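You operate a simulated robot arm through the tools that you are given. There is no shell and no other tool. Be economical: measure what you need, move in short steps, check, and stop when the job is done.

The job below is to be done with a simulated robot arm. You get a single attempt, and the scene is never put back.

## Task
Put the green sponge on top of the orange spool on the top of the test bench. Put the green spool on the top of the side table away on the second stock shelf from the bottom. Open the right grey drawer, fetch the 0.9 blue spool from the top of the side table and set it inside and shut the drawer again. Take the short black cable on the third stock shelf from the bottom and put it away in the inside of the flat tray. Put the orange brush on the second stock shelf from the bottom. Do these in any order.

Only the result counts: the job must be done as asked and must still hold three seconds after the hand-in. Knocking over, shifting, dropping, spilling or breaking anything else fails it.

## Robot
A 7-joint arm with a fingered hand on a trunk, on a base that drives. Base frame: it is fixed to the floor where the robot stands at the start and does not move with it; the origin is under the middle of the robot, x ahead of it, y to its left, z up. Readings come in mm, degrees, newtons and seconds.
With the tool pointing down near the work surface it reaches from about 100 to 760 mm from the robot's upright axis, wherever it stands. Its first joint turns from -115.0 to 115.0 degrees. Places, roughly: blue spool [-1000, 4000, 750]; green sponge (7x5x3 cm) [500, 200, 900]; green spool [-1000, 3250, 750]; inside of the flat tray (19x15 cm) [-660, 3880, 760]; orange brush (6x12x11 cm) [3500, 4300, 600]; orange spool [750, 0, 1000]; qc right [700, 200, 700]; right grey drawer [700, 300, 700]; second stock shelf [2200, 4400, 600]; short black cable [1500, 4250, 1000]. Payload 5 kg.
The tool frame sits at the grasp point between the pads (the TCP): z along the fingers, y along the line on which they close. The tips reach 32 mm beyond it. Largest opening 160 mm; the body of the gripper starts 89 mm behind the TCP. The gripper is a hand of 4 fingers: y runs from the thumb to the fingers, the wrist lies at [0, 0, -267] in the tool frame, and closing takes about 1.5 s.
Orientation is told as [roll, pitch, yaw] about the base's x, y, z axes, in that order, counted from this pose: with the fingers straight down and closing along the base's y, the tool's x points along the base's -x, its y along +y and its z along -z.

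## Interface
- The arm moves only by the tool send_rows. Its argument "commands" is a list of rows, each a list of 6 numbers: the turn, a rotation vector about the tool's x, y, z in units of 8 degrees (1.0 is 8 degrees), then the shift along the tool's x, y, z in units of 30 mm (1.0 is 30 mm). In form: [[ax, ay, az, x, y, z], ...]. A call has 1 to 20 rows; each row shifts and turns the commanded pose from where the row before left it, along the tool's axes as they then stand. "fingers" is the finger opening in cm, from 0 to 16, set as the call begins (left out, the last holds). A call with a number of a shift or a turn outside -1 to 1 is refused whole. A row lasts 0.2 s, in which the tool goes at most 50 mm and 8.6 degrees; a call with a longer step from one row to the next is refused whole, and so is a gripper value outside its range. A pose out of reach is approached as far as the arm can. The call stops where the force on the tool passes 40 N (or 10 N more than at its start, if that is more) or the arm is blocked; 0.2 s more then pass. The fingers move at their own pace (about 108 mm/s each) and stop on an object; they squeeze with about 26 N. The grip force told is the motor's: it shows also when the fingers shut on nothing. Time passes only in rows, and 0.2 s behind the last, so rows that do not move let the fingers close. It gives the time, the measured TCP pose, the force on the tool (base axes), the opening and the grip force at its end, in the units of the frame above (readings bear some noise), with the torque about the TCP (base axes, N m) and any sound that the robot's microphone picked up.
- Cameras (640 x 400 px; columns grow to the right, rows downward): "scene" is now at [3.4, 168.1, 1702.6]; the picture's right is [0.27, -0.96, 0.00], its down [-0.79, -0.22, -0.58] and it looks along [0.56, 0.15, -0.81] (base axes); focal length 269 px, centre (320, 200). "wrist" rides on the gripper at [80, -4, -114] in the tool frame; the picture's right is [0.05, 1.00, 0.00], its down [-0.82, 0.04, -0.58] and it looks along [-0.58, 0.03, 0.82] (tool axes); focal length 265 px, centre (320, 200).
- snapshot(camera): a new picture of that camera. No time passes.
- lift_body(by): slides the trunk up (or, below 0, down) by that many mm; the arm and the scene camera ride with it, the base frame stays. It gives what a move gives, with no picture.
- roll_base(legs): drives the robot by 1 to 6 legs, each [ahead, turn to the left] in mm and degrees, along the robot's own axes; the way and the turn of a leg run together, so that a leg with both is an arc; at most 1500 mm and 180 degrees a leg. The arm and the cameras ride along, it lands a little off, and it stops where it bumps. It gives what a move gives.
- finger_targets(finger1, finger2, finger3, thumb_bend): sets how far each is bent, from 0 (flat) to 1 (curled in); at 0.3 the hand is open as for a grip, at 0.7 the pads meet at the TCP. One left out holds its place. A second passes; each finger stops where it meets its share of the squeeze, and holds until it gets a number again. A gripper value or a shape takes the hand back. It gives what a move gives, with no picture; readings hold the bend of each and the force on the fingers (four entries, about 0 where the hand has none), thumb and palm.
- grasp_type(shape): the hand has 4 fingers and takes this shape, open, in about a second: jaw (thumb against the fingers, like two jaws); tri (thumb and two fingers); tip (a fingertip pinch); poke (one finger out to press); point (the index stretched); flat (the hand flat); cup (the hand cupped); fist (a fist). The gripper value then closes the fingers along that shape, each until it touches; the sizes above hold for jaw. It gives what a move gives, with no picture.
- head_to(pan, tilt): turns the head with the scene camera to pan (to the left, within 155 degrees either way) and tilt (down, from -29 to 69), counted from straight ahead of the robot. It gives what a move gives.
- point_at(camera, pixels): for up to 12 pixels [column, row] of the newest picture of that camera ("zoom" is the newest enlarged one), the place [x, y, z] in the base frame of the surface seen there, good to about 2 mm, but the place of the scene camera against the robot may be out by one fixed shift of up to 25 mm in any direction. No time passes.
- enlarge(camera, box): a new picture of the part [left, top, right, bottom] of that camera's present view, enlarged. No time passes.
- job_done(): hands the job in; it is judged then, once.

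Keep the steps short. Do not move on a guess: measure, check each grasp and each placing, and mend mistakes. In all there are 124 turns and 134 pictures (those below and enlarged ones count). Leave the gripper open and the arm clear of the work at the hand-in unless told otherwise, and finish with a single line.

The tools are called after ">>>" by a JSON object that holds its "api" and its "payload". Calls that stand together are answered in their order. send_rows: Moves the arm, as the interface text tells. Its arguments: {"type":"object","properties":{"commands":{"type":"array","items":{"type":"array","items":{"type":"number"}}},"fingers":{"type":"number"}},"required":["commands"]} The other tools are called the same way: lift_body (by) slides the trunk up or down; grasp_type (shape) gives the hand a shape; finger_targets (finger1, finger2, finger3, thumb_bend) moves the fingers one by one; roll_base (legs) drives the base; head_to (pan, tilt) turns the head that bears the scene camera; snapshot (camera) takes a picture; point_at (camera, pixels) gives the place of the surface under pixels of a picture; enlarge (camera, box) takes an enlarged picture of a part of a camera's view; job_done () hands the job in.

At the start:

```text
time_s: 0.0
ee_pos: [342.5, 414.5, 1196.1]
tool_rot: [0.0, 0.0, 0.0]
wrist_force: [1.1, -0.3, -0.2]
wrist_torque: [-0.01, 0.01, 0.01]
width: 160.0
finger_force: 0.1
shape: jaw
bend: [0.3, 0.3, 0.3, 0.3]
finger forces: [0.1, 0.0, 0.0, 0.0, 0.0, 0.0]
trunk travel left (down, up): [-825.0, 165.0]
robot x, y, heading: [2.2, -1.1, -0.2]
head pan, tilt: [15.4, 54.5]
```

scene: 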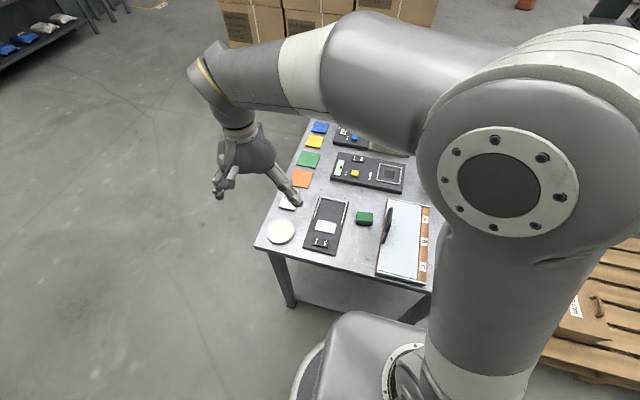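
wrist: 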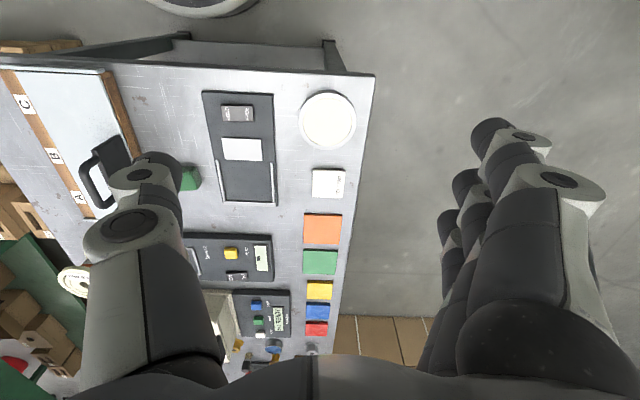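

The arm hides the right part of the bench. I turn the head to look at more of the bench.

>>> {"api": "head_to", "payload": {"pan": -5, "tilt": 40}}

>>> {"api": "snapshot", "payload": {"camera": "scene"}}

>>> {"api": "enlarge", "payload": {"camera": "wrist", "box": [0, 40, 360, 400]}}

```text
time_s: 0.8
ee_pos: [341.4, 415.3, 1195.4]
tool_rot: [0.0, -0.1, 0.0]
wrist_force: [0.1, 0.6, -0.2]
wrist_torque: [-0.01, 0.0, 0.02]
width: 159.9
finger_force: 0.0
shape: jaw
bend: [0.3, 0.3, 0.3, 0.3]
finger forces: [0.1, 0.1, 0.0, 0.0, 0.0, 0.0]
trunk travel left (down, up): [-825.0, 165.0]
robot x, y, heading: [-0.4, -0.9, -0.1]
head pan, tilt: [-5.0, 40.0]
```

```text
131 pictures are left
```

scene: 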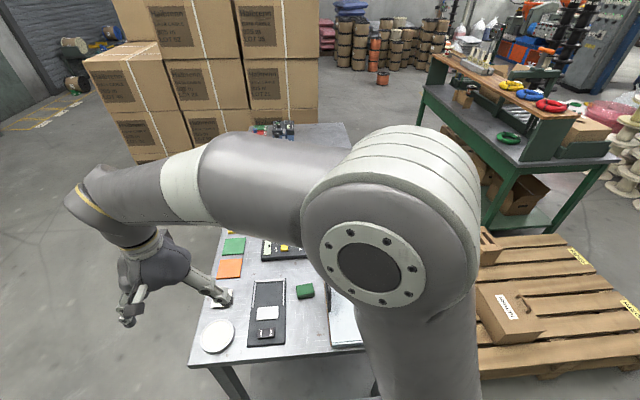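

```text
1.11 times, centred on (180, 220) of wrist
```

zoom: 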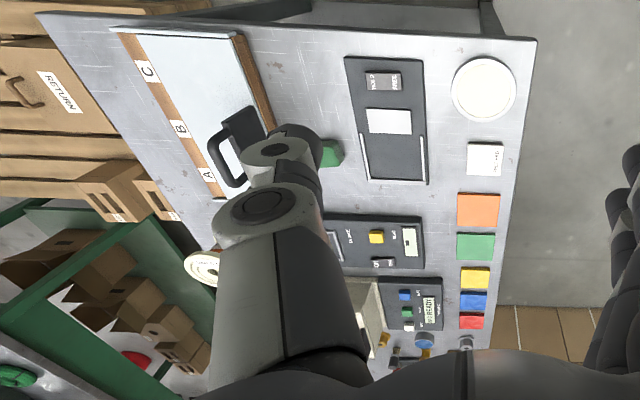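

The fingers hide the orange spool. I shift the hand 270 mm to the right (tool −y) at this height and look with the wrist camera.

>>> {"api": "send_rows", "payload": {"commands": [[0, 0, 0, 0, -1, 0], [0, 0, 0, 0, -1, 0], [0, 0, 0, 0, -1, 0], [0, 0, 0, 0, -1, 0], [0, 0, 0, 0, -1, 0], [0, 0, 0, 0, -1, 0], [0, 0, 0, 0, -1, 0], [0, 0, 0, 0, -1, 0], [0, 0, 0, 0, -1, 0]]}}

>>> {"api": "snapshot", "payload": {"camera": "wrist"}}

>>> {"api": "snapshot", "payload": {"camera": "scene"}}

```text
time_s: 2.8
ee_pos: [339.4, 145.3, 1195.6]
tool_rot: [0.0, 0.0, 0.0]
wrist_force: [-0.1, 0.3, 0.4]
wrist_torque: [0.03, -0.03, 0.07]
width: 160.0
finger_force: 0.0
shape: jaw
bend: [0.3, 0.3, 0.3, 0.3]
finger forces: [0.1, 0.1, 0.0, 0.0, 0.0, 0.0]
trunk travel left (down, up): [-825.0, 165.0]
robot x, y, heading: [-0.6, 2.2, -0.2]
head pan, tilt: [-5.0, 40.0]
```

```text
129 pictures are left
```

wrist: 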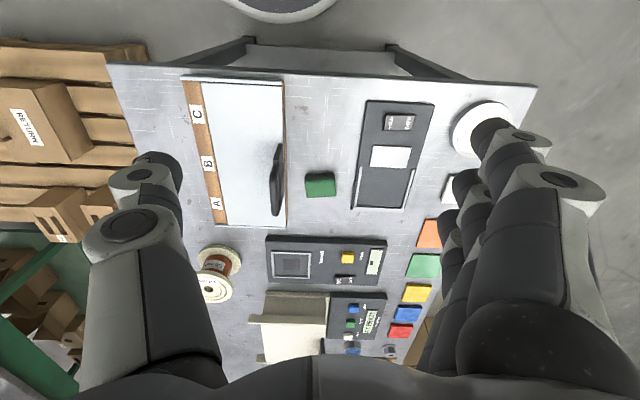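

```text
128 pictures are left
```

scene: 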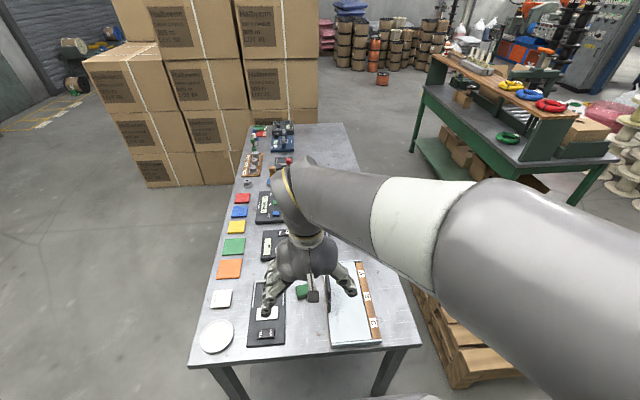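

I see the sponge at (320,184) and the orange spool standing at (215,275). I measure them.

>>> {"api": "point_at", "payload": {"camera": "wrist", "pixels": [[321, 183], [309, 176], [334, 176], [309, 192], [334, 192], [212, 286], [200, 286], [230, 286], [345, 240], [278, 180], [305, 130], [212, 297]]}}

>>> {"api": "enlarge", "payload": {"camera": "wrist", "box": [180, 150, 360, 320]}}

```text
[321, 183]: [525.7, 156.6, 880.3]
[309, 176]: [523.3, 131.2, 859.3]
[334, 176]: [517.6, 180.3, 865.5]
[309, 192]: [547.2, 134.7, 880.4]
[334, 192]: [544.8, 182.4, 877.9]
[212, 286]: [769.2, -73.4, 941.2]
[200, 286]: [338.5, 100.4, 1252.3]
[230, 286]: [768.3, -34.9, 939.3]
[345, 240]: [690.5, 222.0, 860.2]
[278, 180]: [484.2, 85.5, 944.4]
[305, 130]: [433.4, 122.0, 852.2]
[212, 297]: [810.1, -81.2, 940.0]
```

```text
2.35 times, centred on (270, 235) of wrist
```

zoom: 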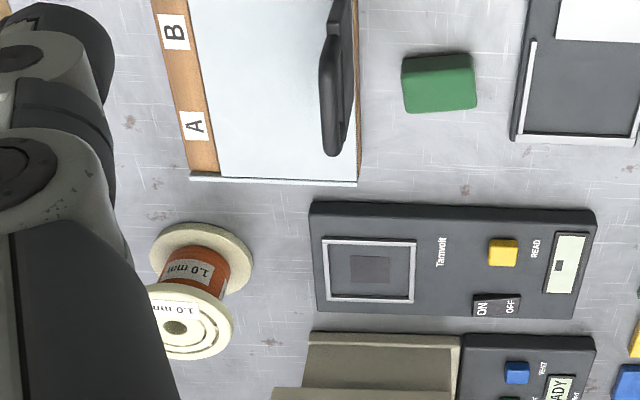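

>>> {"api": "point_at", "payload": {"camera": "zoom", "pixels": [[407, 68], [470, 62], [412, 108], [473, 104], [440, 85], [172, 308], [220, 328], [175, 355], [200, 302], [205, 350], [150, 335], [176, 328]]}}

```text
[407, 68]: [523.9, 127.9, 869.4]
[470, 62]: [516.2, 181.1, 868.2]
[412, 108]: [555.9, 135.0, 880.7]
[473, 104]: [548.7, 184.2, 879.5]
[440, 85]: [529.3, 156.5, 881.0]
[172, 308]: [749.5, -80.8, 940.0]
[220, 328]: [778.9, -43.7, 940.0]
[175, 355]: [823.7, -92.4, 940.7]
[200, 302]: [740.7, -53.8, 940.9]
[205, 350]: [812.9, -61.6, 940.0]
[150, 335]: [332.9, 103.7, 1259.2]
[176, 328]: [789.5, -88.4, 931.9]
```

The bench top is at z 852, the sponge top at 880, and the spool top at 941 around (783,−83). I test the reach over the spool at a safe height (tips about 1065), still empty.

>>> {"api": "send_rows", "payload": {"commands": [[0, 0, 0, -1, -0.5, 0], [0, 0, 0, -1, -0.5, 0], [0, 0, 0, -1, -0.5, 0], [0, 0, 0, -1, -0.5, 0], [0, 0, 0, -1, -0.5, 0], [0, 0, 0, -1, -0.5, 0], [0, 0, 0, -1, -0.5, 0], [0, 0, 0, -1, -0.5, 0.2], [0, 0, 0, -1, -0.5, 0.5], [0, 0, 0, -1, -0.5, 0.5], [0, 0, 0, -1, -0.5, 0.5], [0, 0, 0, -1, -0.5, 0.5], [0, 0, 0, -1, -0.5, 0.5], [0, 0, 0, -1, -0.5, 0.5], [0, 0, 0, -0.8, -0.5, 0.5]]}}

>>> {"api": "snapshot", "payload": {"camera": "wrist"}}

>>> {"api": "snapshot", "payload": {"camera": "scene"}}

```text
time_s: 6.0
ee_pos: [786.5, -80.0, 1085.1]
tool_rot: [0.0, 0.0, 0.0]
wrist_force: [1.2, -0.2, 0.6]
wrist_torque: [0.02, 0.05, -0.01]
width: 160.1
finger_force: 0.0
shape: jaw
bend: [0.3, 0.3, 0.3, 0.3]
finger forces: [0.1, 0.1, 0.1, 0.0, 0.0, 0.1]
trunk travel left (down, up): [-825.0, 165.0]
robot x, y, heading: [-0.9, 2.0, 0.2]
head pan, tilt: [-5.0, 40.0]
```

```text
126 pictures are left
```

wrist: 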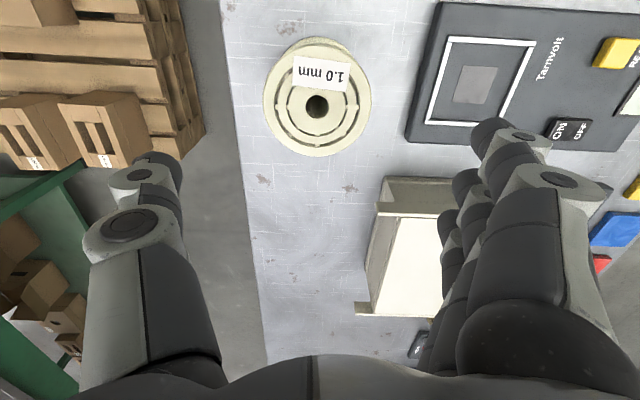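

```text
125 pictures are left
```

scene: 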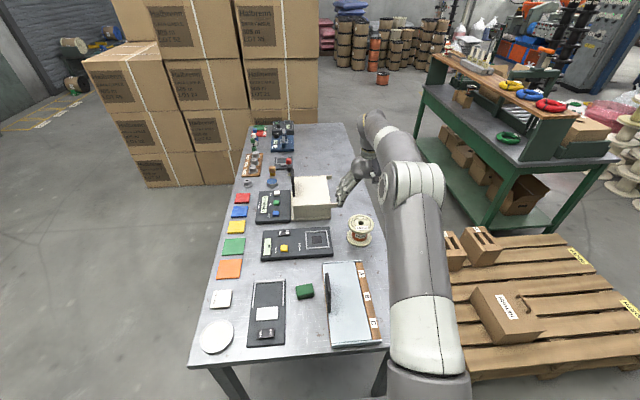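

It reaches vertically. I measure the spool top precisely.

>>> {"api": "point_at", "payload": {"camera": "wrist", "pixels": [[316, 96], [316, 152], [268, 100], [366, 96], [300, 120], [340, 120], [385, 190], [410, 230]]}}

>>> {"api": "point_at", "payload": {"camera": "scene", "pixels": [[360, 230], [360, 216], [348, 224], [373, 224], [305, 291], [296, 287], [314, 296], [312, 284]]}}

>>> {"api": "enlarge", "payload": {"camera": "scene", "box": [280, 190, 400, 310]}}

```text
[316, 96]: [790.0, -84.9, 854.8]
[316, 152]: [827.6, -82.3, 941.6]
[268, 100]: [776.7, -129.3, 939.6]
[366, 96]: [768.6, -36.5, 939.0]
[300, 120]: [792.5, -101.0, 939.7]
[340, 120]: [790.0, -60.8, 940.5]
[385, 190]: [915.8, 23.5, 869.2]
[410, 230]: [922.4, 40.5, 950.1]
```

```text
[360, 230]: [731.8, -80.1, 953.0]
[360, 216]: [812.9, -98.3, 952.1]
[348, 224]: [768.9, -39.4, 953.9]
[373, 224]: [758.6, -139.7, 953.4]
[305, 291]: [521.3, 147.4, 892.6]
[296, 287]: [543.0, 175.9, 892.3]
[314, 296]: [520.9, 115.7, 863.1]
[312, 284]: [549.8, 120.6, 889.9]
```

```text
3.33 times, centred on (340, 250) of scene
```

zoom: 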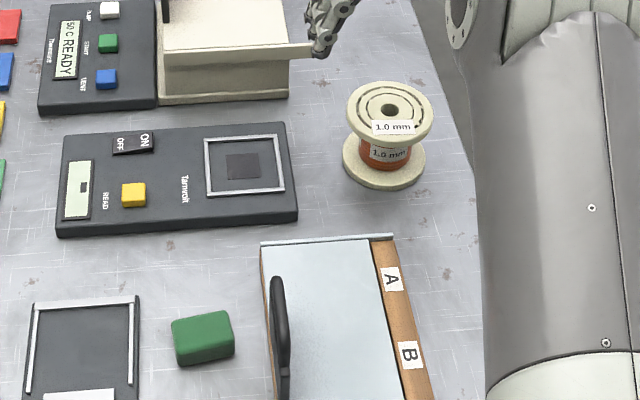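

The spool is centred at (783,−83), radius about 46. Now I go back over the sponge, yaw 8° to match it, and look from closer.

>>> {"api": "send_rows", "payload": {"commands": [[0, 0, 0, 1, 0.95, 0], [0, 0, 0, 1, 0.95, 0], [0, 0, 0, 1, 0.95, 0], [0, 0, 0, 1, 0.95, 0], [0, 0, 0, 1, 0.95, 0], [0, 0, 0, 1, 0.95, 0], [0, 0, 0, 1, 0.95, 0], [0, 0, 0, 1, 0.95, 0.8], [0, 0, 0, 0.35, 0.3, 0.8], [0, 0, -1, 0, 0, 0.8]]}}

>>> {"api": "snapshot", "payload": {"camera": "wrist"}}

```text
time_s: 8.2
ee_pos: [535.0, 157.0, 1013.1]
tool_rot: [0.0, 0.0, 8.0]
wrist_force: [-0.4, 0.9, -0.8]
wrist_torque: [0.0, 0.02, 0.0]
width: 159.9
finger_force: 0.1
shape: jaw
bend: [0.3, 0.3, 0.3, 0.3]
finger forces: [0.0, 0.0, 0.1, 0.0, 0.0, 0.0]
trunk travel left (down, up): [-825.0, 165.0]
robot x, y, heading: [-3.2, -2.2, 0.0]
head pan, tilt: [-5.0, 40.0]
```

```text
123 pictures are left
```

wrist: 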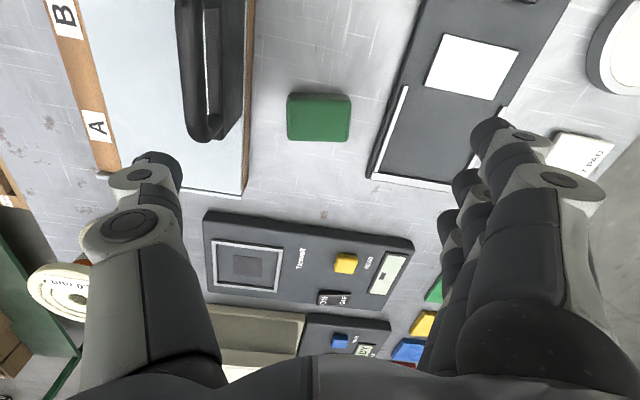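

The sponge sits at (319,117), and the black lid handle at (215,100) is close to the thumb's way. I measure the gaps.

>>> {"api": "point_at", "payload": {"camera": "wrist", "pixels": [[292, 100], [348, 100], [292, 136], [346, 136], [318, 97], [320, 138], [318, 118], [241, 90], [210, 138], [375, 160], [247, 180], [300, 94]]}}

```text
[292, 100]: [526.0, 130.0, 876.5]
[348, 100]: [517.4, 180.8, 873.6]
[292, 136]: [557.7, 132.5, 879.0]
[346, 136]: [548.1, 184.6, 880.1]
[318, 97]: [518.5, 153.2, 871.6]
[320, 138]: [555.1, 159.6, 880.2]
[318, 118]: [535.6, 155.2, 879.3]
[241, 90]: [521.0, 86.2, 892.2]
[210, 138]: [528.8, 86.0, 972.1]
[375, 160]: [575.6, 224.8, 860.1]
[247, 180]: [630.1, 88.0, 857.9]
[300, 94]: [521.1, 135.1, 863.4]
```

The handle reaches z 972 at y≈86, too close for closing along y. I turn the hand −90° so that it closes along x across the 41 mm side, with open bench on both sides.

>>> {"api": "send_rows", "payload": {"commands": [[0, 0, 1, 0, 0, 0], [0, 0, 1, 0, 0, 0], [0, 0, 1, 0, 0, 0], [0, 0, 1, 0, 0, 0], [0, 0, 1, 0, 0, 0], [0, 0, 1, 0, 0, 0], [0, 0, 1, 0, 0, 0], [0, 0, 1, 0, 0, 0], [0, 0, 1, 0, 0, 0], [0, 0, 1, 0, 0, 0], [0, 0, 1, 0, 0, 0], [0, 0, 0.25, 0, 0.13, 0]], "fingers": 10}}

>>> {"api": "snapshot", "payload": {"camera": "wrist"}}

```text
time_s: 10.8
ee_pos: [539.4, 157.6, 1012.4]
tool_rot: [0.0, 0.0, -82.1]
wrist_force: [0.8, -0.2, 0.3]
wrist_torque: [0.01, -0.01, 0.02]
width: 100.4
finger_force: 0.1
shape: jaw
bend: [0.7, 0.7, 0.7, 0.68]
finger forces: [0.0, 0.1, 0.0, 0.0, 0.1, 0.0]
trunk travel left (down, up): [-825.0, 165.0]
robot x, y, heading: [3.3, 2.2, 0.0]
head pan, tilt: [-5.0, 40.0]
```

```text
122 pictures are left
```

wrist: 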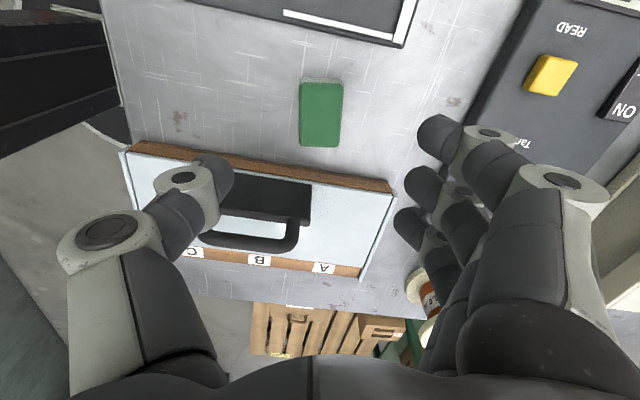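

The hand is over the sponge with clear gaps. I go down 122 mm (tips at about z 858) and close.

>>> {"api": "send_rows", "payload": {"commands": [[0, 0, 0, 0, 0, 1], [0, 0, 0, 0, 0, 1], [0, 0, 0, 0, 0, 1], [0, 0, 0, 0, 0, 0.6], [0, 0, 0, 0, 0, 0.46]]}}

>>> {"api": "send_rows", "payload": {"commands": [[0, 0, 0, 0, 0, 0], [0, 0, 0, 0, 0, 0], [0, 0, 0, 0, 0, 0], [0, 0, 0, 0, 0, 0], [0, 0, 0, 0, 0, 0], [0, 0, 0, 0, 0, 0], [0, 0, 0, 0, 0, 0], [0, 0, 0, 0, 0, 0]], "fingers": 0}}

>>> {"api": "snapshot", "payload": {"camera": "wrist"}}

```text
time_s: 12.0
ee_pos: [539.4, 158.9, 890.6]
tool_rot: [-0.1, 0.0, -82.0]
wrist_force: [0.4, 1.2, -0.4]
wrist_torque: [0.02, 0.0, 0.0]
width: 100.5
finger_force: 0.0
shape: jaw
bend: [0.7, 0.7, 0.7, 0.68]
finger forces: [0.0, 0.0, 0.1, 0.0, 0.1, 0.0]
trunk travel left (down, up): [-825.0, 165.0]
robot x, y, heading: [1.0, -0.3, 0.0]
head pan, tilt: [-5.0, 40.0]
```

```text
time_s: 13.8
ee_pos: [539.4, 158.2, 891.7]
tool_rot: [0.0, 0.0, -82.0]
wrist_force: [-0.2, -0.6, 0.2]
wrist_torque: [0.02, -0.02, 0.0]
width: 36.7
finger_force: 25.9
shape: jaw
bend: [0.73, 0.73, 0.73, 0.7]
finger forces: [7.7, 7.8, 7.8, 0.0, 23.4, 0.1]
trunk travel left (down, up): [-825.0, 165.0]
robot x, y, heading: [-2.1, 0.6, 0.1]
head pan, tilt: [-5.0, 40.0]
```

```text
121 pictures are left
```

wrist: 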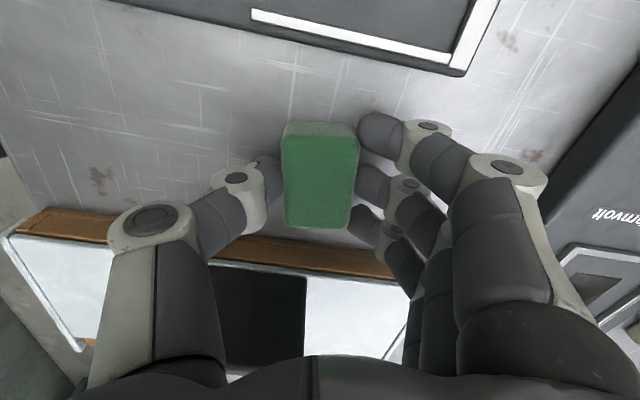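

The sponge is gripped (36.7 mm, 26 N). I lift it to z about 1085 and carry it over the spool.

>>> {"api": "send_rows", "payload": {"commands": [[0, 0, 0, 0, 0, -1], [0, 0, 0, 0, 0, -1], [0, 0, 0, 0, 0, -1], [0, 0, 0, 0, 0, -1], [0, 0, 0, 0, 0, -1], [0, 0, 0, 0, 0, -1], [0, 0, 0, 0, 0, -0.5], [0, 0, 0, -0.909, 0.694, 0], [0, 0, 0, -0.909, 0.694, 0], [0, 0, 0, -0.909, 0.694, 0], [0, 0, 0, -0.909, 0.694, 0], [0, 0, 0, -0.909, 0.694, 0], [0, 0, 0, -0.909, 0.694, 0], [0, 0, 0, -0.909, 0.694, 0], [0, 0, 0, -0.909, 0.694, 0], [0, 0, 0, -0.909, 0.694, 0], [0, 0, 0, -0.909, 0.694, 0]]}}

>>> {"api": "snapshot", "payload": {"camera": "wrist"}}

```text
time_s: 17.4
ee_pos: [783.5, -84.7, 1084.7]
tool_rot: [0.0, 0.1, -82.0]
wrist_force: [0.2, -0.8, -1.1]
wrist_torque: [0.02, 0.04, -0.02]
width: 36.2
finger_force: 25.6
shape: jaw
bend: [0.73, 0.73, 0.73, 0.7]
finger forces: [7.8, 7.8, 7.7, 0.0, 23.4, 0.1]
trunk travel left (down, up): [-825.0, 165.0]
robot x, y, heading: [-1.7, -0.2, 0.0]
head pan, tilt: [-5.0, 40.0]
```

```text
120 pictures are left
```

wrist: 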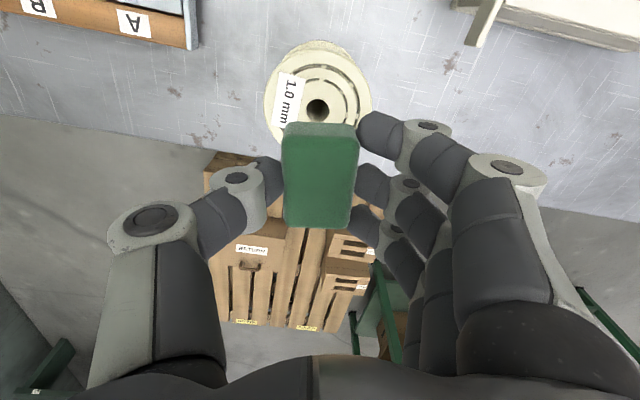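

The spool is directly below. I check the sponge centre with a few points before lowering.

>>> {"api": "point_at", "payload": {"camera": "wrist", "pixels": [[320, 142], [318, 222], [319, 180], [285, 180], [353, 180], [316, 110]]}}

>>> {"api": "send_rows", "payload": {"commands": [[0, 0, 0, 0, 0, 1], [0, 0, 0, 0, 0, 1], [0, 0, 0, 0, 0, 0.7], [0, 0, 0, 0, 0, 0.4], [0, 0, 0, 0, 0, 0.2], [0, 0, 0, 0, 0, 0.1]]}}

>>> {"api": "snapshot", "payload": {"camera": "wrist"}}

```text
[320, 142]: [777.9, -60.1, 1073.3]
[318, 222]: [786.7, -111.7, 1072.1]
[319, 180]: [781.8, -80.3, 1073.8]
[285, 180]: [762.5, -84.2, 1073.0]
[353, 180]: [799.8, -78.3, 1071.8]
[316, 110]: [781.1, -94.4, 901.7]
```

```text
time_s: 18.8
ee_pos: [783.7, -84.9, 985.4]
tool_rot: [0.0, 0.0, -81.9]
wrist_force: [1.9, -0.1, -0.3]
wrist_torque: [0.01, -0.01, 0.0]
width: 36.4
finger_force: 26.0
shape: jaw
bend: [0.73, 0.73, 0.73, 0.7]
finger forces: [7.8, 7.8, 7.7, 0.0, 23.2, 0.0]
trunk travel left (down, up): [-825.0, 165.0]
robot x, y, heading: [1.3, -0.7, 0.2]
head pan, tilt: [-5.0, 40.0]
```

```text
119 pictures are left
```

wrist: 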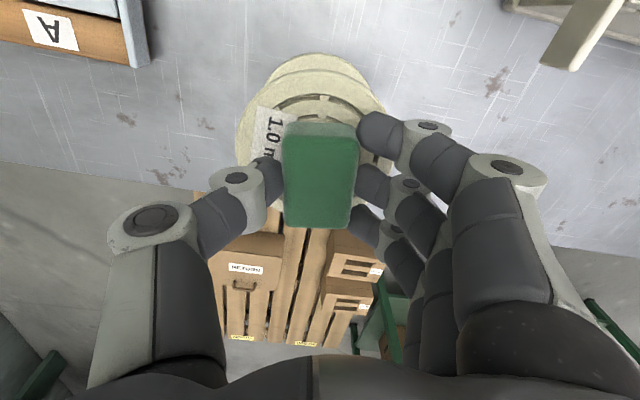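

The sponge centre matches the spool; about 5 mm of gap remains. I lower in small steps and watch the force.

>>> {"api": "send_rows", "payload": {"commands": [[0, 0, 0, 0, 0, 0.1], [0, 0, 0, 0, 0, 0.06], [0, 0, 0, 0, 0, 0]]}}

```text
time_s: 19.6
ee_pos: [782.8, -84.8, 979.2]
tool_rot: [0.1, 0.0, -82.0]
wrist_force: [0.9, 0.1, 5.0]
wrist_torque: [0.0, -0.14, -0.01]
width: 36.3
finger_force: 26.3
shape: jaw
bend: [0.73, 0.73, 0.73, 0.7]
finger forces: [8.3, 8.3, 8.2, 0.0, 23.9, 0.0]
trunk travel left (down, up): [-825.0, 165.0]
robot x, y, heading: [0.5, -0.2, -0.0]
head pan, tilt: [-5.0, 40.0]
```

The force reads 5 N, so the sponge rests on the spool. I open to 8 cm, wait, then rise 120 mm and look.

>>> {"api": "send_rows", "payload": {"commands": [[0, 0, 0, 0, 0, 0], [0, 0, 0, 0, 0, 0], [0, 0, 0, 0, 0, 0], [0, 0, 0, 0, 0, -0.3], [0, 0, 0, 0, 0, -0.7], [0, 0, 0, 0, 0, -1], [0, 0, 0, 0, 0, -1], [0, 0, 0, 0, 0, -1]], "fingers": 9}}

>>> {"api": "snapshot", "payload": {"camera": "wrist"}}

```text
time_s: 21.4
ee_pos: [780.9, -82.4, 1099.6]
tool_rot: [0.0, 0.0, -82.0]
wrist_force: [-0.2, 0.0, 0.5]
wrist_torque: [-0.02, -0.02, 0.01]
width: 89.1
finger_force: 0.0
shape: jaw
bend: [0.72, 0.72, 0.72, 0.7]
finger forces: [0.0, 0.0, 0.0, 0.1, 0.0, 0.0]
trunk travel left (down, up): [-825.0, 165.0]
robot x, y, heading: [2.3, -3.9, -0.2]
head pan, tilt: [-5.0, 40.0]
```

```text
118 pictures are left
```

wrist: 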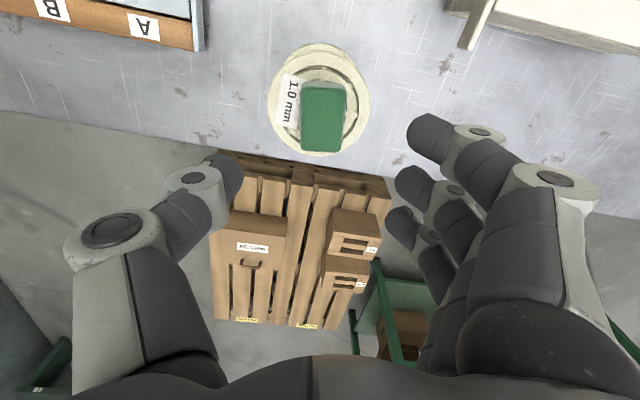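

The sponge is well seated on the spool. I raise and withdraw the arm toward (350,270), then rotate back to yaw 0.

>>> {"api": "send_rows", "payload": {"commands": [[0, 0, 0, 0, 0, -1], [0, 0, 0, 0, 0, -1], [0, 0, 0, 0, 0, -1], [0, 0, 0, 0.966, -0.898, 0], [0, 0, 0, 0.966, -0.898, 0], [0, 0, 0, 0.966, -0.898, 0], [0, 0, 0, 0.966, -0.898, 0], [0, 0, 0, 0.966, -0.898, 0], [0, 0, 0, 0.966, -0.898, 0], [0, 0, 0, 0.966, -0.898, 0], [0, 0, 0, 0.966, -0.898, 0], [0, 0, 0, 0.966, -0.898, 0], [0, 0, 0, 0.966, -0.898, 0], [0, 0, 0, 0.966, -0.898, 0], [0, 0, 0, 0.966, -0.898, 0], [0, 0, 0, 0.966, -0.898, 0], [0, 0, 0, 0.966, -0.898, 0]]}}

>>> {"api": "send_rows", "payload": {"commands": [[0, 0, -1, 0, 0, 0], [0, 0, -1, 0, 0, 0], [0, 0, -1, 0, 0, 0], [0, 0, -1, 0, 0, 0], [0, 0, -1, 0, 0, 0], [0, 0, -1, 0, 0, 0], [0, 0, -1, 0, 0, 0], [0, 0, -1, 0, 0, 0], [0, 0, -1, 0, 0, 0], [0, 0, -1, 0, 0, 0], [0, 0, -0.25, 0, 0, 0]], "fingers": 16}}

>>> {"api": "head_to", "payload": {"pan": 60, "tilt": 15}}

>>> {"api": "snapshot", "payload": {"camera": "scene"}}

```text
time_s: 25.0
ee_pos: [353.1, 267.5, 1189.2]
tool_rot: [0.0, -0.1, -82.0]
wrist_force: [0.0, -0.3, 0.2]
wrist_torque: [0.0, -0.01, 0.01]
width: 89.1
finger_force: 0.1
shape: jaw
bend: [0.72, 0.72, 0.72, 0.7]
finger forces: [0.0, 0.1, 0.0, 0.1, 0.0, 0.0]
trunk travel left (down, up): [-825.0, 165.0]
robot x, y, heading: [-4.4, -0.7, 0.2]
head pan, tilt: [-5.0, 40.0]
```

```text
time_s: 27.4
ee_pos: [353.8, 265.5, 1187.9]
tool_rot: [-0.1, 0.1, 0.0]
wrist_force: [-0.5, -0.7, 1.1]
wrist_torque: [0.0, 0.01, 0.01]
width: 159.6
finger_force: 0.0
shape: jaw
bend: [0.3, 0.3, 0.3, 0.3]
finger forces: [0.1, 0.0, 0.0, 0.0, 0.1, 0.0]
trunk travel left (down, up): [-825.0, 165.0]
robot x, y, heading: [-0.4, -1.7, 0.0]
head pan, tilt: [-5.0, 40.0]
```

```text
time_s: 28.8
ee_pos: [353.8, 266.8, 1189.0]
tool_rot: [0.0, 0.1, 0.0]
wrist_force: [0.2, 0.1, -0.3]
wrist_torque: [-0.01, -0.02, 0.02]
width: 159.8
finger_force: 0.0
shape: jaw
bend: [0.3, 0.3, 0.3, 0.3]
finger forces: [0.0, 0.0, 0.0, 0.0, 0.0, 0.1]
trunk travel left (down, up): [-825.0, 165.0]
robot x, y, heading: [0.6, 1.7, -0.0]
head pan, tilt: [60.0, 15.0]
```

```text
117 pictures are left
```

scene: 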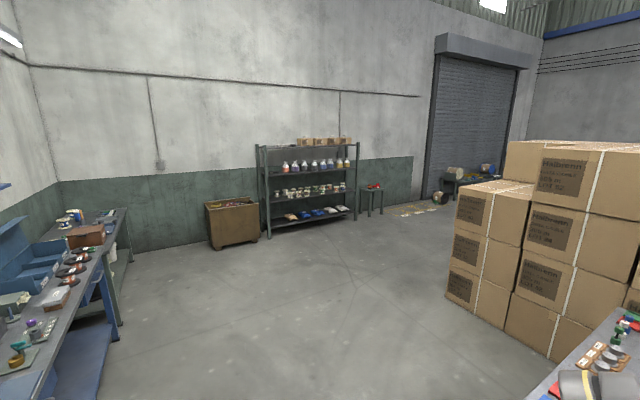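

The stock rack is at (310,185), a stool with something orange at (372,187), and a long bench at the left. I enlarge and look further left.

>>> {"api": "enlarge", "payload": {"camera": "scene", "box": [240, 120, 400, 240]}}

>>> {"api": "head_to", "payload": {"pan": 110, "tilt": 15}}

>>> {"api": "snapshot", "payload": {"camera": "scene"}}

```text
3.33 times, centred on (320, 180) of scene
```

zoom: 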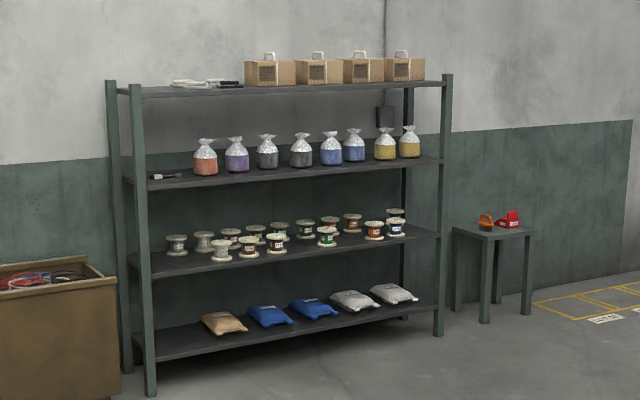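

```text
time_s: 30.0
ee_pos: [353.8, 266.3, 1190.0]
tool_rot: [0.0, 0.0, 0.1]
wrist_force: [0.5, 0.1, 0.3]
wrist_torque: [0.02, 0.0, 0.01]
width: 159.7
finger_force: 0.0
shape: jaw
bend: [0.3, 0.3, 0.3, 0.3]
finger forces: [0.1, 0.1, 0.0, 0.1, 0.0, 0.1]
trunk travel left (down, up): [-825.0, 165.0]
robot x, y, heading: [1.3, -1.2, -0.0]
head pan, tilt: [110.0, 15.0]
```

```text
115 pictures are left
```

scene: 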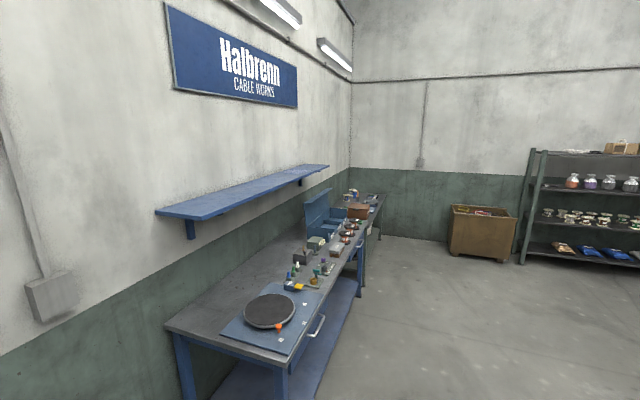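

The four stock shelves, the stool with the orange brush and the side bench are visible. The grey drawer must be on the test bench's side, so I drive to the bench's left and look back at it.

>>> {"api": "roll_base", "payload": {"legs": [[0, 90], [950, 0], [0, -90]]}}

>>> {"api": "head_to", "payload": {"pan": -50, "tilt": 35}}

>>> {"api": "snapshot", "payload": {"camera": "scene"}}

```text
time_s: 42.6
ee_pos: [372.1, 1217.3, 1190.0]
tool_rot: [0.0, 0.0, -1.6]
wrist_force: [-0.2, 0.5, -0.1]
wrist_torque: [0.01, -0.03, 0.03]
width: 159.7
finger_force: 0.1
shape: jaw
bend: [0.3, 0.3, 0.3, 0.3]
finger forces: [0.0, 0.1, 0.0, 0.0, 0.0, 0.0]
trunk travel left (down, up): [-825.0, 165.0]
robot x, y, heading: [11.4, 961.2, -1.4]
head pan, tilt: [110.0, 15.0]
```

```text
time_s: 45.1
ee_pos: [373.9, 1216.6, 1188.6]
tool_rot: [0.0, 0.0, -1.6]
wrist_force: [0.4, -0.7, -0.6]
wrist_torque: [0.0, 0.03, -0.01]
width: 159.7
finger_force: 0.0
shape: jaw
bend: [0.3, 0.3, 0.3, 0.3]
finger forces: [0.1, 0.1, 0.1, 0.1, 0.0, 0.0]
trunk travel left (down, up): [-825.0, 165.0]
robot x, y, heading: [12.6, 962.1, -1.4]
head pan, tilt: [-50.0, 35.0]
```

```text
114 pictures are left
```

scene: 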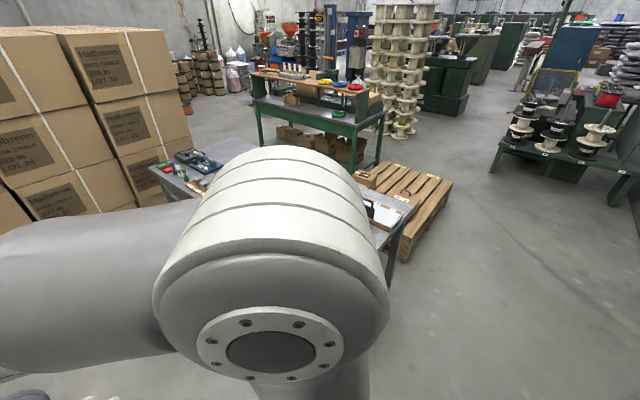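

The shoulder blocks the view. I drive 540 mm ahead and turn right to face the bench's left side.

>>> {"api": "roll_base", "payload": {"legs": [[540, 0], [0, -88]]}}

>>> {"api": "head_to", "payload": {"pan": 0, "tilt": 50}}

>>> {"api": "snapshot", "payload": {"camera": "scene"}}

>>> {"api": "snapshot", "payload": {"camera": "wrist"}}

```text
time_s: 51.9
ee_pos: [815.4, 595.1, 1189.1]
tool_rot: [0.0, 0.1, -89.3]
wrist_force: [0.0, 0.0, 0.1]
wrist_torque: [-0.01, 0.02, -0.04]
width: 159.8
finger_force: 0.1
shape: jaw
bend: [0.3, 0.3, 0.3, 0.3]
finger forces: [0.1, 0.1, 0.1, 0.1, 0.0, 0.0]
trunk travel left (down, up): [-825.0, 165.0]
robot x, y, heading: [544.9, 946.3, -89.4]
head pan, tilt: [-50.0, 35.0]
```

```text
time_s: 53.1
ee_pos: [815.4, 595.0, 1188.9]
tool_rot: [0.0, -0.1, -89.3]
wrist_force: [-0.3, -0.3, 1.0]
wrist_torque: [0.01, 0.02, 0.02]
width: 159.9
finger_force: 0.1
shape: jaw
bend: [0.3, 0.3, 0.3, 0.3]
finger forces: [0.0, 0.0, 0.0, 0.1, 0.0, 0.0]
trunk travel left (down, up): [-825.0, 165.0]
robot x, y, heading: [540.4, 948.8, -89.3]
head pan, tilt: [0.0, 50.0]
```

```text
113 pictures are left
```

scene: 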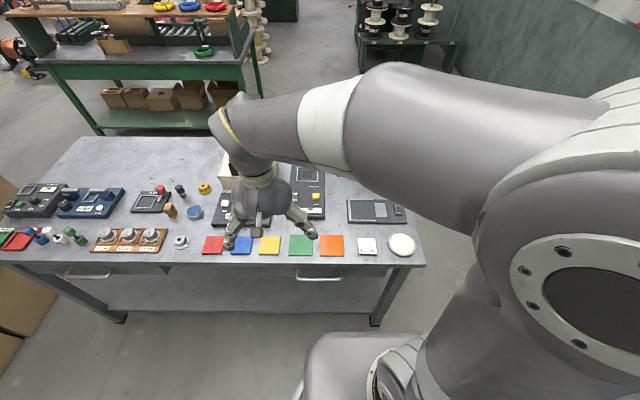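

```text
112 pictures are left
```

wrist: 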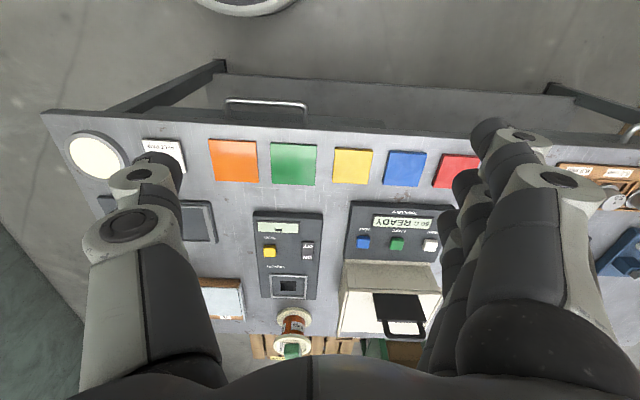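

The right drawer with its bar handle is at scene (320,280) and wrist (265,107). I measure the handle and face.

>>> {"api": "enlarge", "payload": {"camera": "wrist", "box": [180, 60, 360, 170]}}

>>> {"api": "enlarge", "payload": {"camera": "scene", "box": [270, 240, 390, 320]}}

>>> {"api": "point_at", "payload": {"camera": "wrist", "pixels": [[230, 99], [265, 102], [303, 106], [227, 108], [305, 118], [265, 115], [210, 125], [340, 134]]}}

```text
3.56 times, centred on (270, 115) of wrist
```

zoom: 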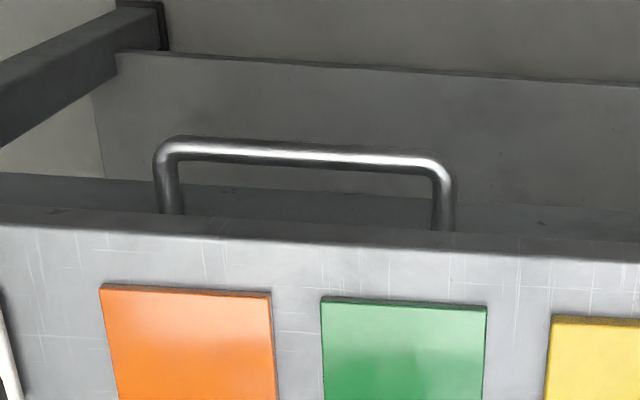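

```text
5.00 times, centred on (330, 280) of scene
```

zoom: 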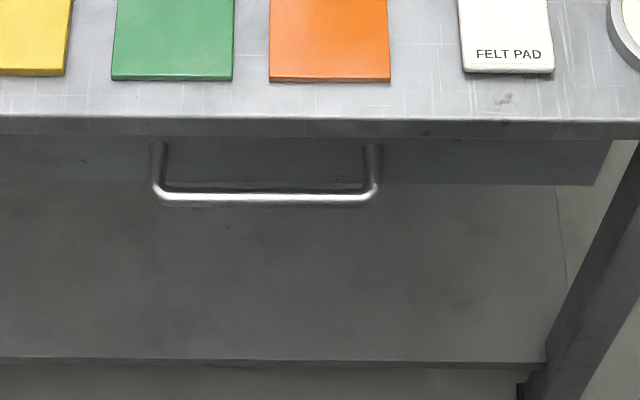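

```text
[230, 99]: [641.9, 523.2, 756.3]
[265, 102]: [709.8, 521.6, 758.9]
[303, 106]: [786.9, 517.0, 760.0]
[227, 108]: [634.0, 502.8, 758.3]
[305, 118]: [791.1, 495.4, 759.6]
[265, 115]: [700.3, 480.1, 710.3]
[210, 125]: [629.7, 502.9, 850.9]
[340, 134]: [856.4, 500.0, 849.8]
```

The handle bar runs x 636–790 at y≈522, z≈758. I back off 300 mm so the arm has room to pull, and straighten the heading. Then I yaw the hand 90° and move ahead, still high, with the fingers narrowed to 7 cm.

>>> {"api": "roll_base", "payload": {"legs": [[-300, -0.7]]}}

>>> {"api": "send_rows", "payload": {"commands": [[0, 0, 1, 0, 0, 0], [0, 0, 1, 0, 0, 0], [0, 0, 1, 0, 0, 0], [0, 0, 1, 0, 0, 0], [0, 0, 1, 0, 0, 0], [0, 0, 1, 0, 0, 0], [0, 0, 1, 0, 0, 0], [0, 0, 1, 0, 0, 0], [0, 0, 1, 0, 0, 0], [0, 0, 1, 0, 0, 0], [0, 0, 1, 0, 0, 0], [0, 0, 0.25, 0, 1, 0], [0, 0, 0, 0, 1, 0], [0, 0, 0, 0, 1, 0], [0, 0, 0, 0, 1, 0], [0, 0, 0, 0, 1, 0], [0, 0, 0, 0, 1, 0], [0, 0, 0, 0, 1, 0]], "fingers": 7}}

```text
time_s: 55.2
ee_pos: [807.8, 896.0, 1189.2]
tool_rot: [0.0, 0.0, -90.1]
wrist_force: [0.6, 0.7, -0.2]
wrist_torque: [-0.02, -0.03, 0.01]
width: 159.9
finger_force: 0.1
shape: jaw
bend: [0.3, 0.3, 0.3, 0.3]
finger forces: [0.0, 0.0, 0.0, 0.1, 0.1, 0.0]
trunk travel left (down, up): [-825.0, 165.0]
robot x, y, heading: [542.8, 1251.1, -89.6]
head pan, tilt: [0.0, 50.0]
```

```text
time_s: 59.0
ee_pos: [808.5, 681.7, 1188.5]
tool_rot: [-0.1, 0.0, 179.9]
wrist_force: [-0.2, 0.1, 0.2]
wrist_torque: [0.02, 0.0, 0.01]
width: 70.7
finger_force: 0.1
shape: jaw
bend: [0.73, 0.73, 0.73, 0.7]
finger forces: [0.0, 0.0, 0.0, 0.0, 0.1, 0.0]
trunk travel left (down, up): [-825.0, 165.0]
robot x, y, heading: [546.1, 1252.0, -90.0]
head pan, tilt: [0.0, 50.0]
```

Now I tilt the fingers forward by 60° (30° below horizontal) while moving to x≈712.

>>> {"api": "send_rows", "payload": {"commands": [[-1, 0, 0, -0.4, 0, 0], [-1, 0, 0, -0.4, 0, 0], [-1, 0, 0, -0.4, 0, 0], [-1, 0, 0, -0.4, 0, 0], [-1, 0, 0, -0.4, 0, 0], [-1, 0, 0, -0.4, 0, 0], [-1, 0, 0, -0.4, 0, 0], [-0.5, 0, 0, -0.4, 0, 0]]}}

>>> {"api": "lift_body", "payload": {"by": -300}}

>>> {"api": "snapshot", "payload": {"camera": "wrist"}}

>>> {"api": "snapshot", "payload": {"camera": "scene"}}

```text
time_s: 60.8
ee_pos: [713.3, 684.8, 1189.2]
tool_rot: [60.0, 0.1, 179.8]
wrist_force: [0.4, -0.1, 0.3]
wrist_torque: [0.01, 0.0, 0.0]
width: 70.7
finger_force: 0.1
shape: jaw
bend: [0.73, 0.73, 0.73, 0.7]
finger forces: [0.0, 0.1, 0.0, 0.0, 0.0, 0.0]
trunk travel left (down, up): [-825.0, 165.0]
robot x, y, heading: [542.3, 1248.7, -90.2]
head pan, tilt: [0.0, 50.0]
```

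```text
time_s: 63.8
ee_pos: [713.0, 684.7, 888.5]
tool_rot: [60.0, 0.1, 179.9]
wrist_force: [-0.2, 0.0, -1.2]
wrist_torque: [0.01, 0.0, -0.03]
width: 70.2
finger_force: 0.2
shape: jaw
bend: [0.73, 0.73, 0.73, 0.7]
finger forces: [0.0, 0.0, 0.0, 0.1, 0.0, 0.0]
trunk travel left (down, up): [-525.0, 465.0]
robot x, y, heading: [543.8, 1251.4, -89.8]
head pan, tilt: [0.0, 50.0]
```

```text
109 pictures are left
```

wrist: 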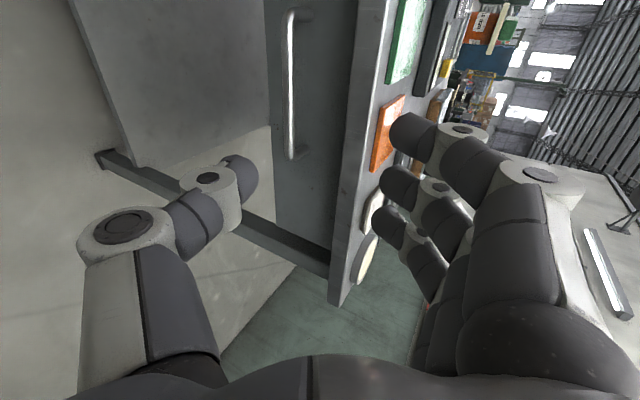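

```text
108 pictures are left
```

scene: 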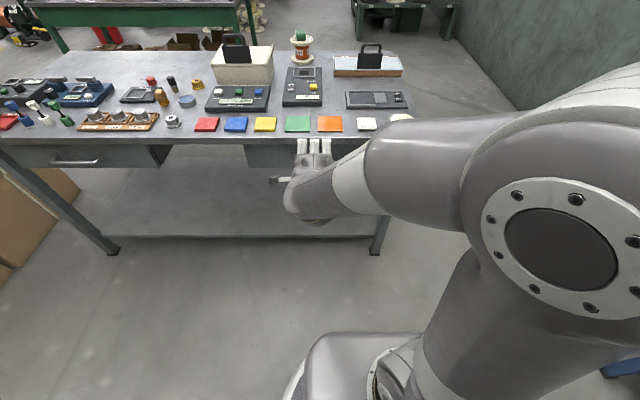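

The wrist camera sees the handle at (290,85). I measure bar, drawer face and bench edge.

>>> {"api": "point_at", "payload": {"camera": "wrist", "pixels": [[290, 30], [290, 80], [290, 130], [300, 155], [330, 100], [325, 180], [352, 100], [375, 60], [272, 180], [268, 60]]}}

```text
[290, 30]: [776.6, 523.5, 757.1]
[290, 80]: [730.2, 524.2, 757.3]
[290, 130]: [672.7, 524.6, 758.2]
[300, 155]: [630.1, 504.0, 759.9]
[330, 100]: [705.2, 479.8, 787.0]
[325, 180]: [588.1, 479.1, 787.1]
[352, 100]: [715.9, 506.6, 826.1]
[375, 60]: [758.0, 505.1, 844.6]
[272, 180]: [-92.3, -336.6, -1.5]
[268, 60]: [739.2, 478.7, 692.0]
```

The bar is at y≈520, z≈757, the drawer face at y 479, and the bench edge at y 505. I line up and advance along the tool axis until the bar lies about 15 mm beyond the TCP, opening 5 cm.

>>> {"api": "send_rows", "payload": {"commands": [[0, 0, 0, 0, -0.55, 0], [0, 0, 0, 0, -0.5, 0], [0, 0, 0, 0, 0, 1], [0, 0, 0, 0, 0, 1], [0, 0, 0, 0, 0, 1], [0, 0, 0, 0, 0, 1]], "fingers": 5}}

>>> {"api": "snapshot", "payload": {"camera": "wrist"}}

```text
time_s: 65.2
ee_pos: [713.0, 594.7, 800.1]
tool_rot: [60.1, 0.0, 180.0]
wrist_force: [0.0, 0.8, -0.3]
wrist_torque: [0.01, -0.03, -0.01]
width: 50.4
finger_force: 0.1
shape: jaw
bend: [0.73, 0.73, 0.73, 0.7]
finger forces: [0.1, 0.0, 0.1, 0.0, 0.0, 0.0]
trunk travel left (down, up): [-525.0, 465.0]
robot x, y, heading: [540.5, 1248.1, -89.8]
head pan, tilt: [0.0, 50.0]
```

```text
107 pictures are left
```

wrist: 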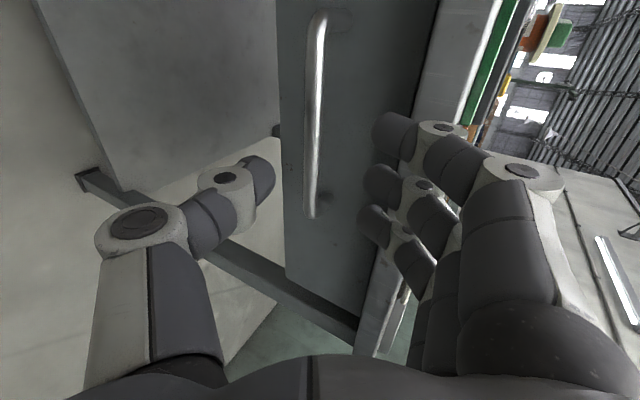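

The bar is centred between thumb and fingers. I advance 72 mm more.

>>> {"api": "send_rows", "payload": {"commands": [[0, 0, 0, 0, 0, 0.8], [0, 0, 0, 0, 0, 0.8], [0, 0, 0, 0, 0, 0.5], [0, 0, 0, 0, 0, 0.3]]}}

>>> {"api": "snapshot", "payload": {"camera": "wrist"}}

```text
time_s: 66.2
ee_pos: [713.6, 536.2, 764.5]
tool_rot: [59.8, 0.1, -180.0]
wrist_force: [-0.8, 11.7, -7.8]
wrist_torque: [-0.42, -0.06, -0.01]
width: 47.5
finger_force: 0.1
shape: jaw
bend: [0.74, 0.74, 0.74, 0.7]
finger forces: [4.7, 4.6, 4.5, 0.1, 0.1, 0.1]
trunk travel left (down, up): [-525.0, 465.0]
robot x, y, heading: [544.4, 1248.0, -89.9]
head pan, tilt: [0.0, 50.0]
```

```text
106 pictures are left
```

wrist: 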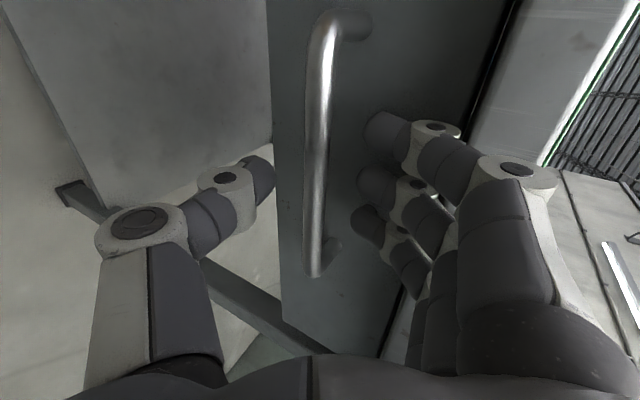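

The upper fingertips touch the drawer face. I back off 8 mm and close on the bar.

>>> {"api": "send_rows", "payload": {"commands": [[0, 0, 0, 0, 0, -0.27], [0, 0, 0, 0, 0, 0], [0, 0, 0, 0, 0, 0], [0, 0, 0, 0, 0, 0], [0, 0, 0, 0, 0, 0], [0, 0, 0, 0, 0, 0], [0, 0, 0, 0, 0, 0], [0, 0, 0, 0, 0, 0]], "fingers": 0}}

>>> {"api": "snapshot", "payload": {"camera": "wrist"}}

```text
time_s: 68.0
ee_pos: [712.4, 543.6, 767.1]
tool_rot: [59.7, -0.1, -180.0]
wrist_force: [-3.6, 25.2, -17.6]
wrist_torque: [0.81, 0.07, -0.09]
width: 7.4
finger_force: 25.8
shape: jaw
bend: [0.73, 0.73, 0.73, 0.7]
finger forces: [1.5, 1.4, 1.4, 0.0, 34.2, 0.1]
trunk travel left (down, up): [-525.0, 465.0]
robot x, y, heading: [541.9, 1250.6, -90.1]
head pan, tilt: [0.0, 50.0]
```

```text
105 pictures are left
```

wrist: 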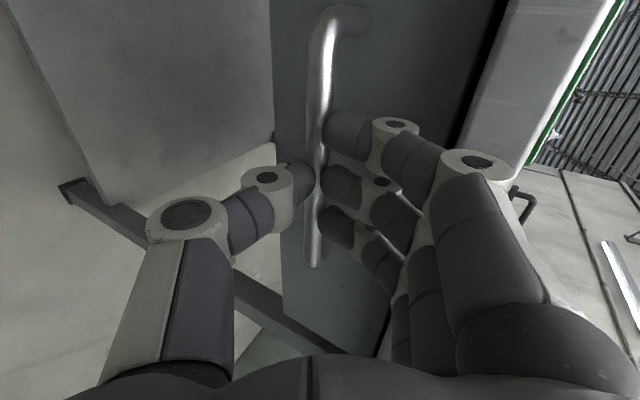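

The bar is held at the fingertips. I pull straight back (+y) in 20 mm steps.

>>> {"api": "send_rows", "payload": {"commands": [[0, 0, 0, 0, -0.1, 0], [0, 0, 0, 0, -0.17, -0.29], [0, 0, 0, 0, -0.333, -0.577], [0, 0, 0, 0, -0.333, -0.577], [0, 0, 0, 0, -0.333, -0.577]]}}

>>> {"api": "snapshot", "payload": {"camera": "wrist"}}

```text
time_s: 69.2
ee_pos: [712.7, 613.0, 766.4]
tool_rot: [60.0, 0.0, 179.9]
wrist_force: [1.0, -0.5, 0.4]
wrist_torque: [0.01, 0.01, 0.01]
width: 3.6
finger_force: 26.1
shape: jaw
bend: [0.74, 0.73, 0.74, 0.72]
finger forces: [0.0, 0.0, 0.0, 0.1, 0.0, 0.1]
trunk travel left (down, up): [-525.0, 465.0]
robot x, y, heading: [542.2, 1248.4, -90.0]
head pan, tilt: [0.0, 50.0]
```

```text
104 pictures are left
```

wrist: 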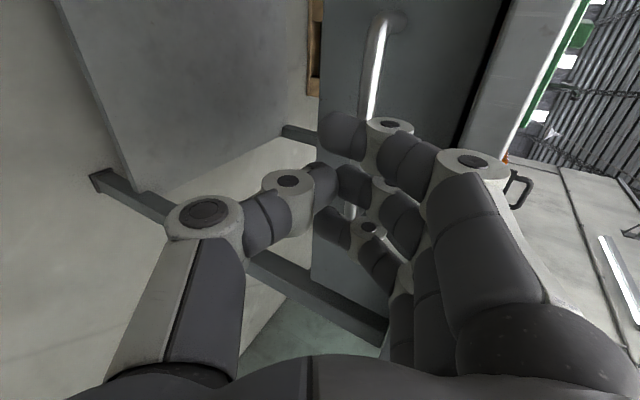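

The grip slipped off. I check whether the drawer moved, then plan a steeper hook with the fingers behind the bar.

>>> {"api": "send_rows", "payload": {"commands": [[1, 0, 0, 0, 0, -1], [1, 0, 0, 0, 0, -1], [1, 0, 0, 0, 0, -1], [0.75, 0, 0, 0, 0, 0]], "fingers": 4}}

>>> {"api": "snapshot", "payload": {"camera": "wrist"}}

```text
time_s: 70.2
ee_pos: [713.7, 681.9, 826.2]
tool_rot: [30.3, -0.3, -179.5]
wrist_force: [1.4, 1.2, -0.1]
wrist_torque: [-0.07, 0.06, -0.04]
width: 39.8
finger_force: 0.0
shape: jaw
bend: [0.73, 0.73, 0.73, 0.7]
finger forces: [0.0, 0.1, 0.0, 0.0, 0.0, 0.0]
trunk travel left (down, up): [-525.0, 465.0]
robot x, y, heading: [542.0, 1248.0, -90.1]
head pan, tilt: [0.0, 50.0]
```

```text
103 pictures are left
```

wrist: 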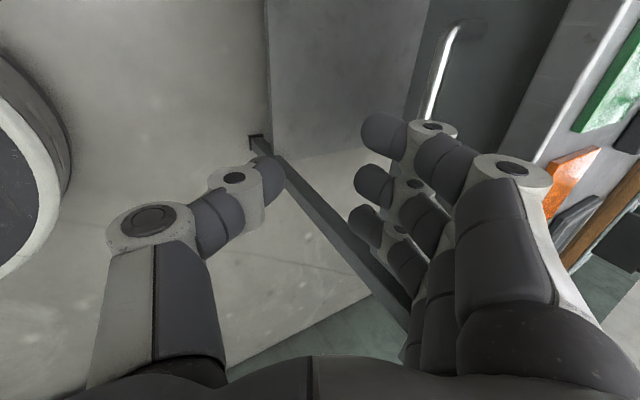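

>>> {"api": "point_at", "payload": {"camera": "wrist", "pixels": [[445, 60], [432, 95], [458, 35], [480, 100], [430, 60], [548, 80]]}}

```text
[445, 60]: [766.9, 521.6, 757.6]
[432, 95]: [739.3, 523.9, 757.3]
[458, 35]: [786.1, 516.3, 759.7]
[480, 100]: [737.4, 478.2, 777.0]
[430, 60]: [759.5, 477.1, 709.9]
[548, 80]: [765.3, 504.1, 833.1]
```

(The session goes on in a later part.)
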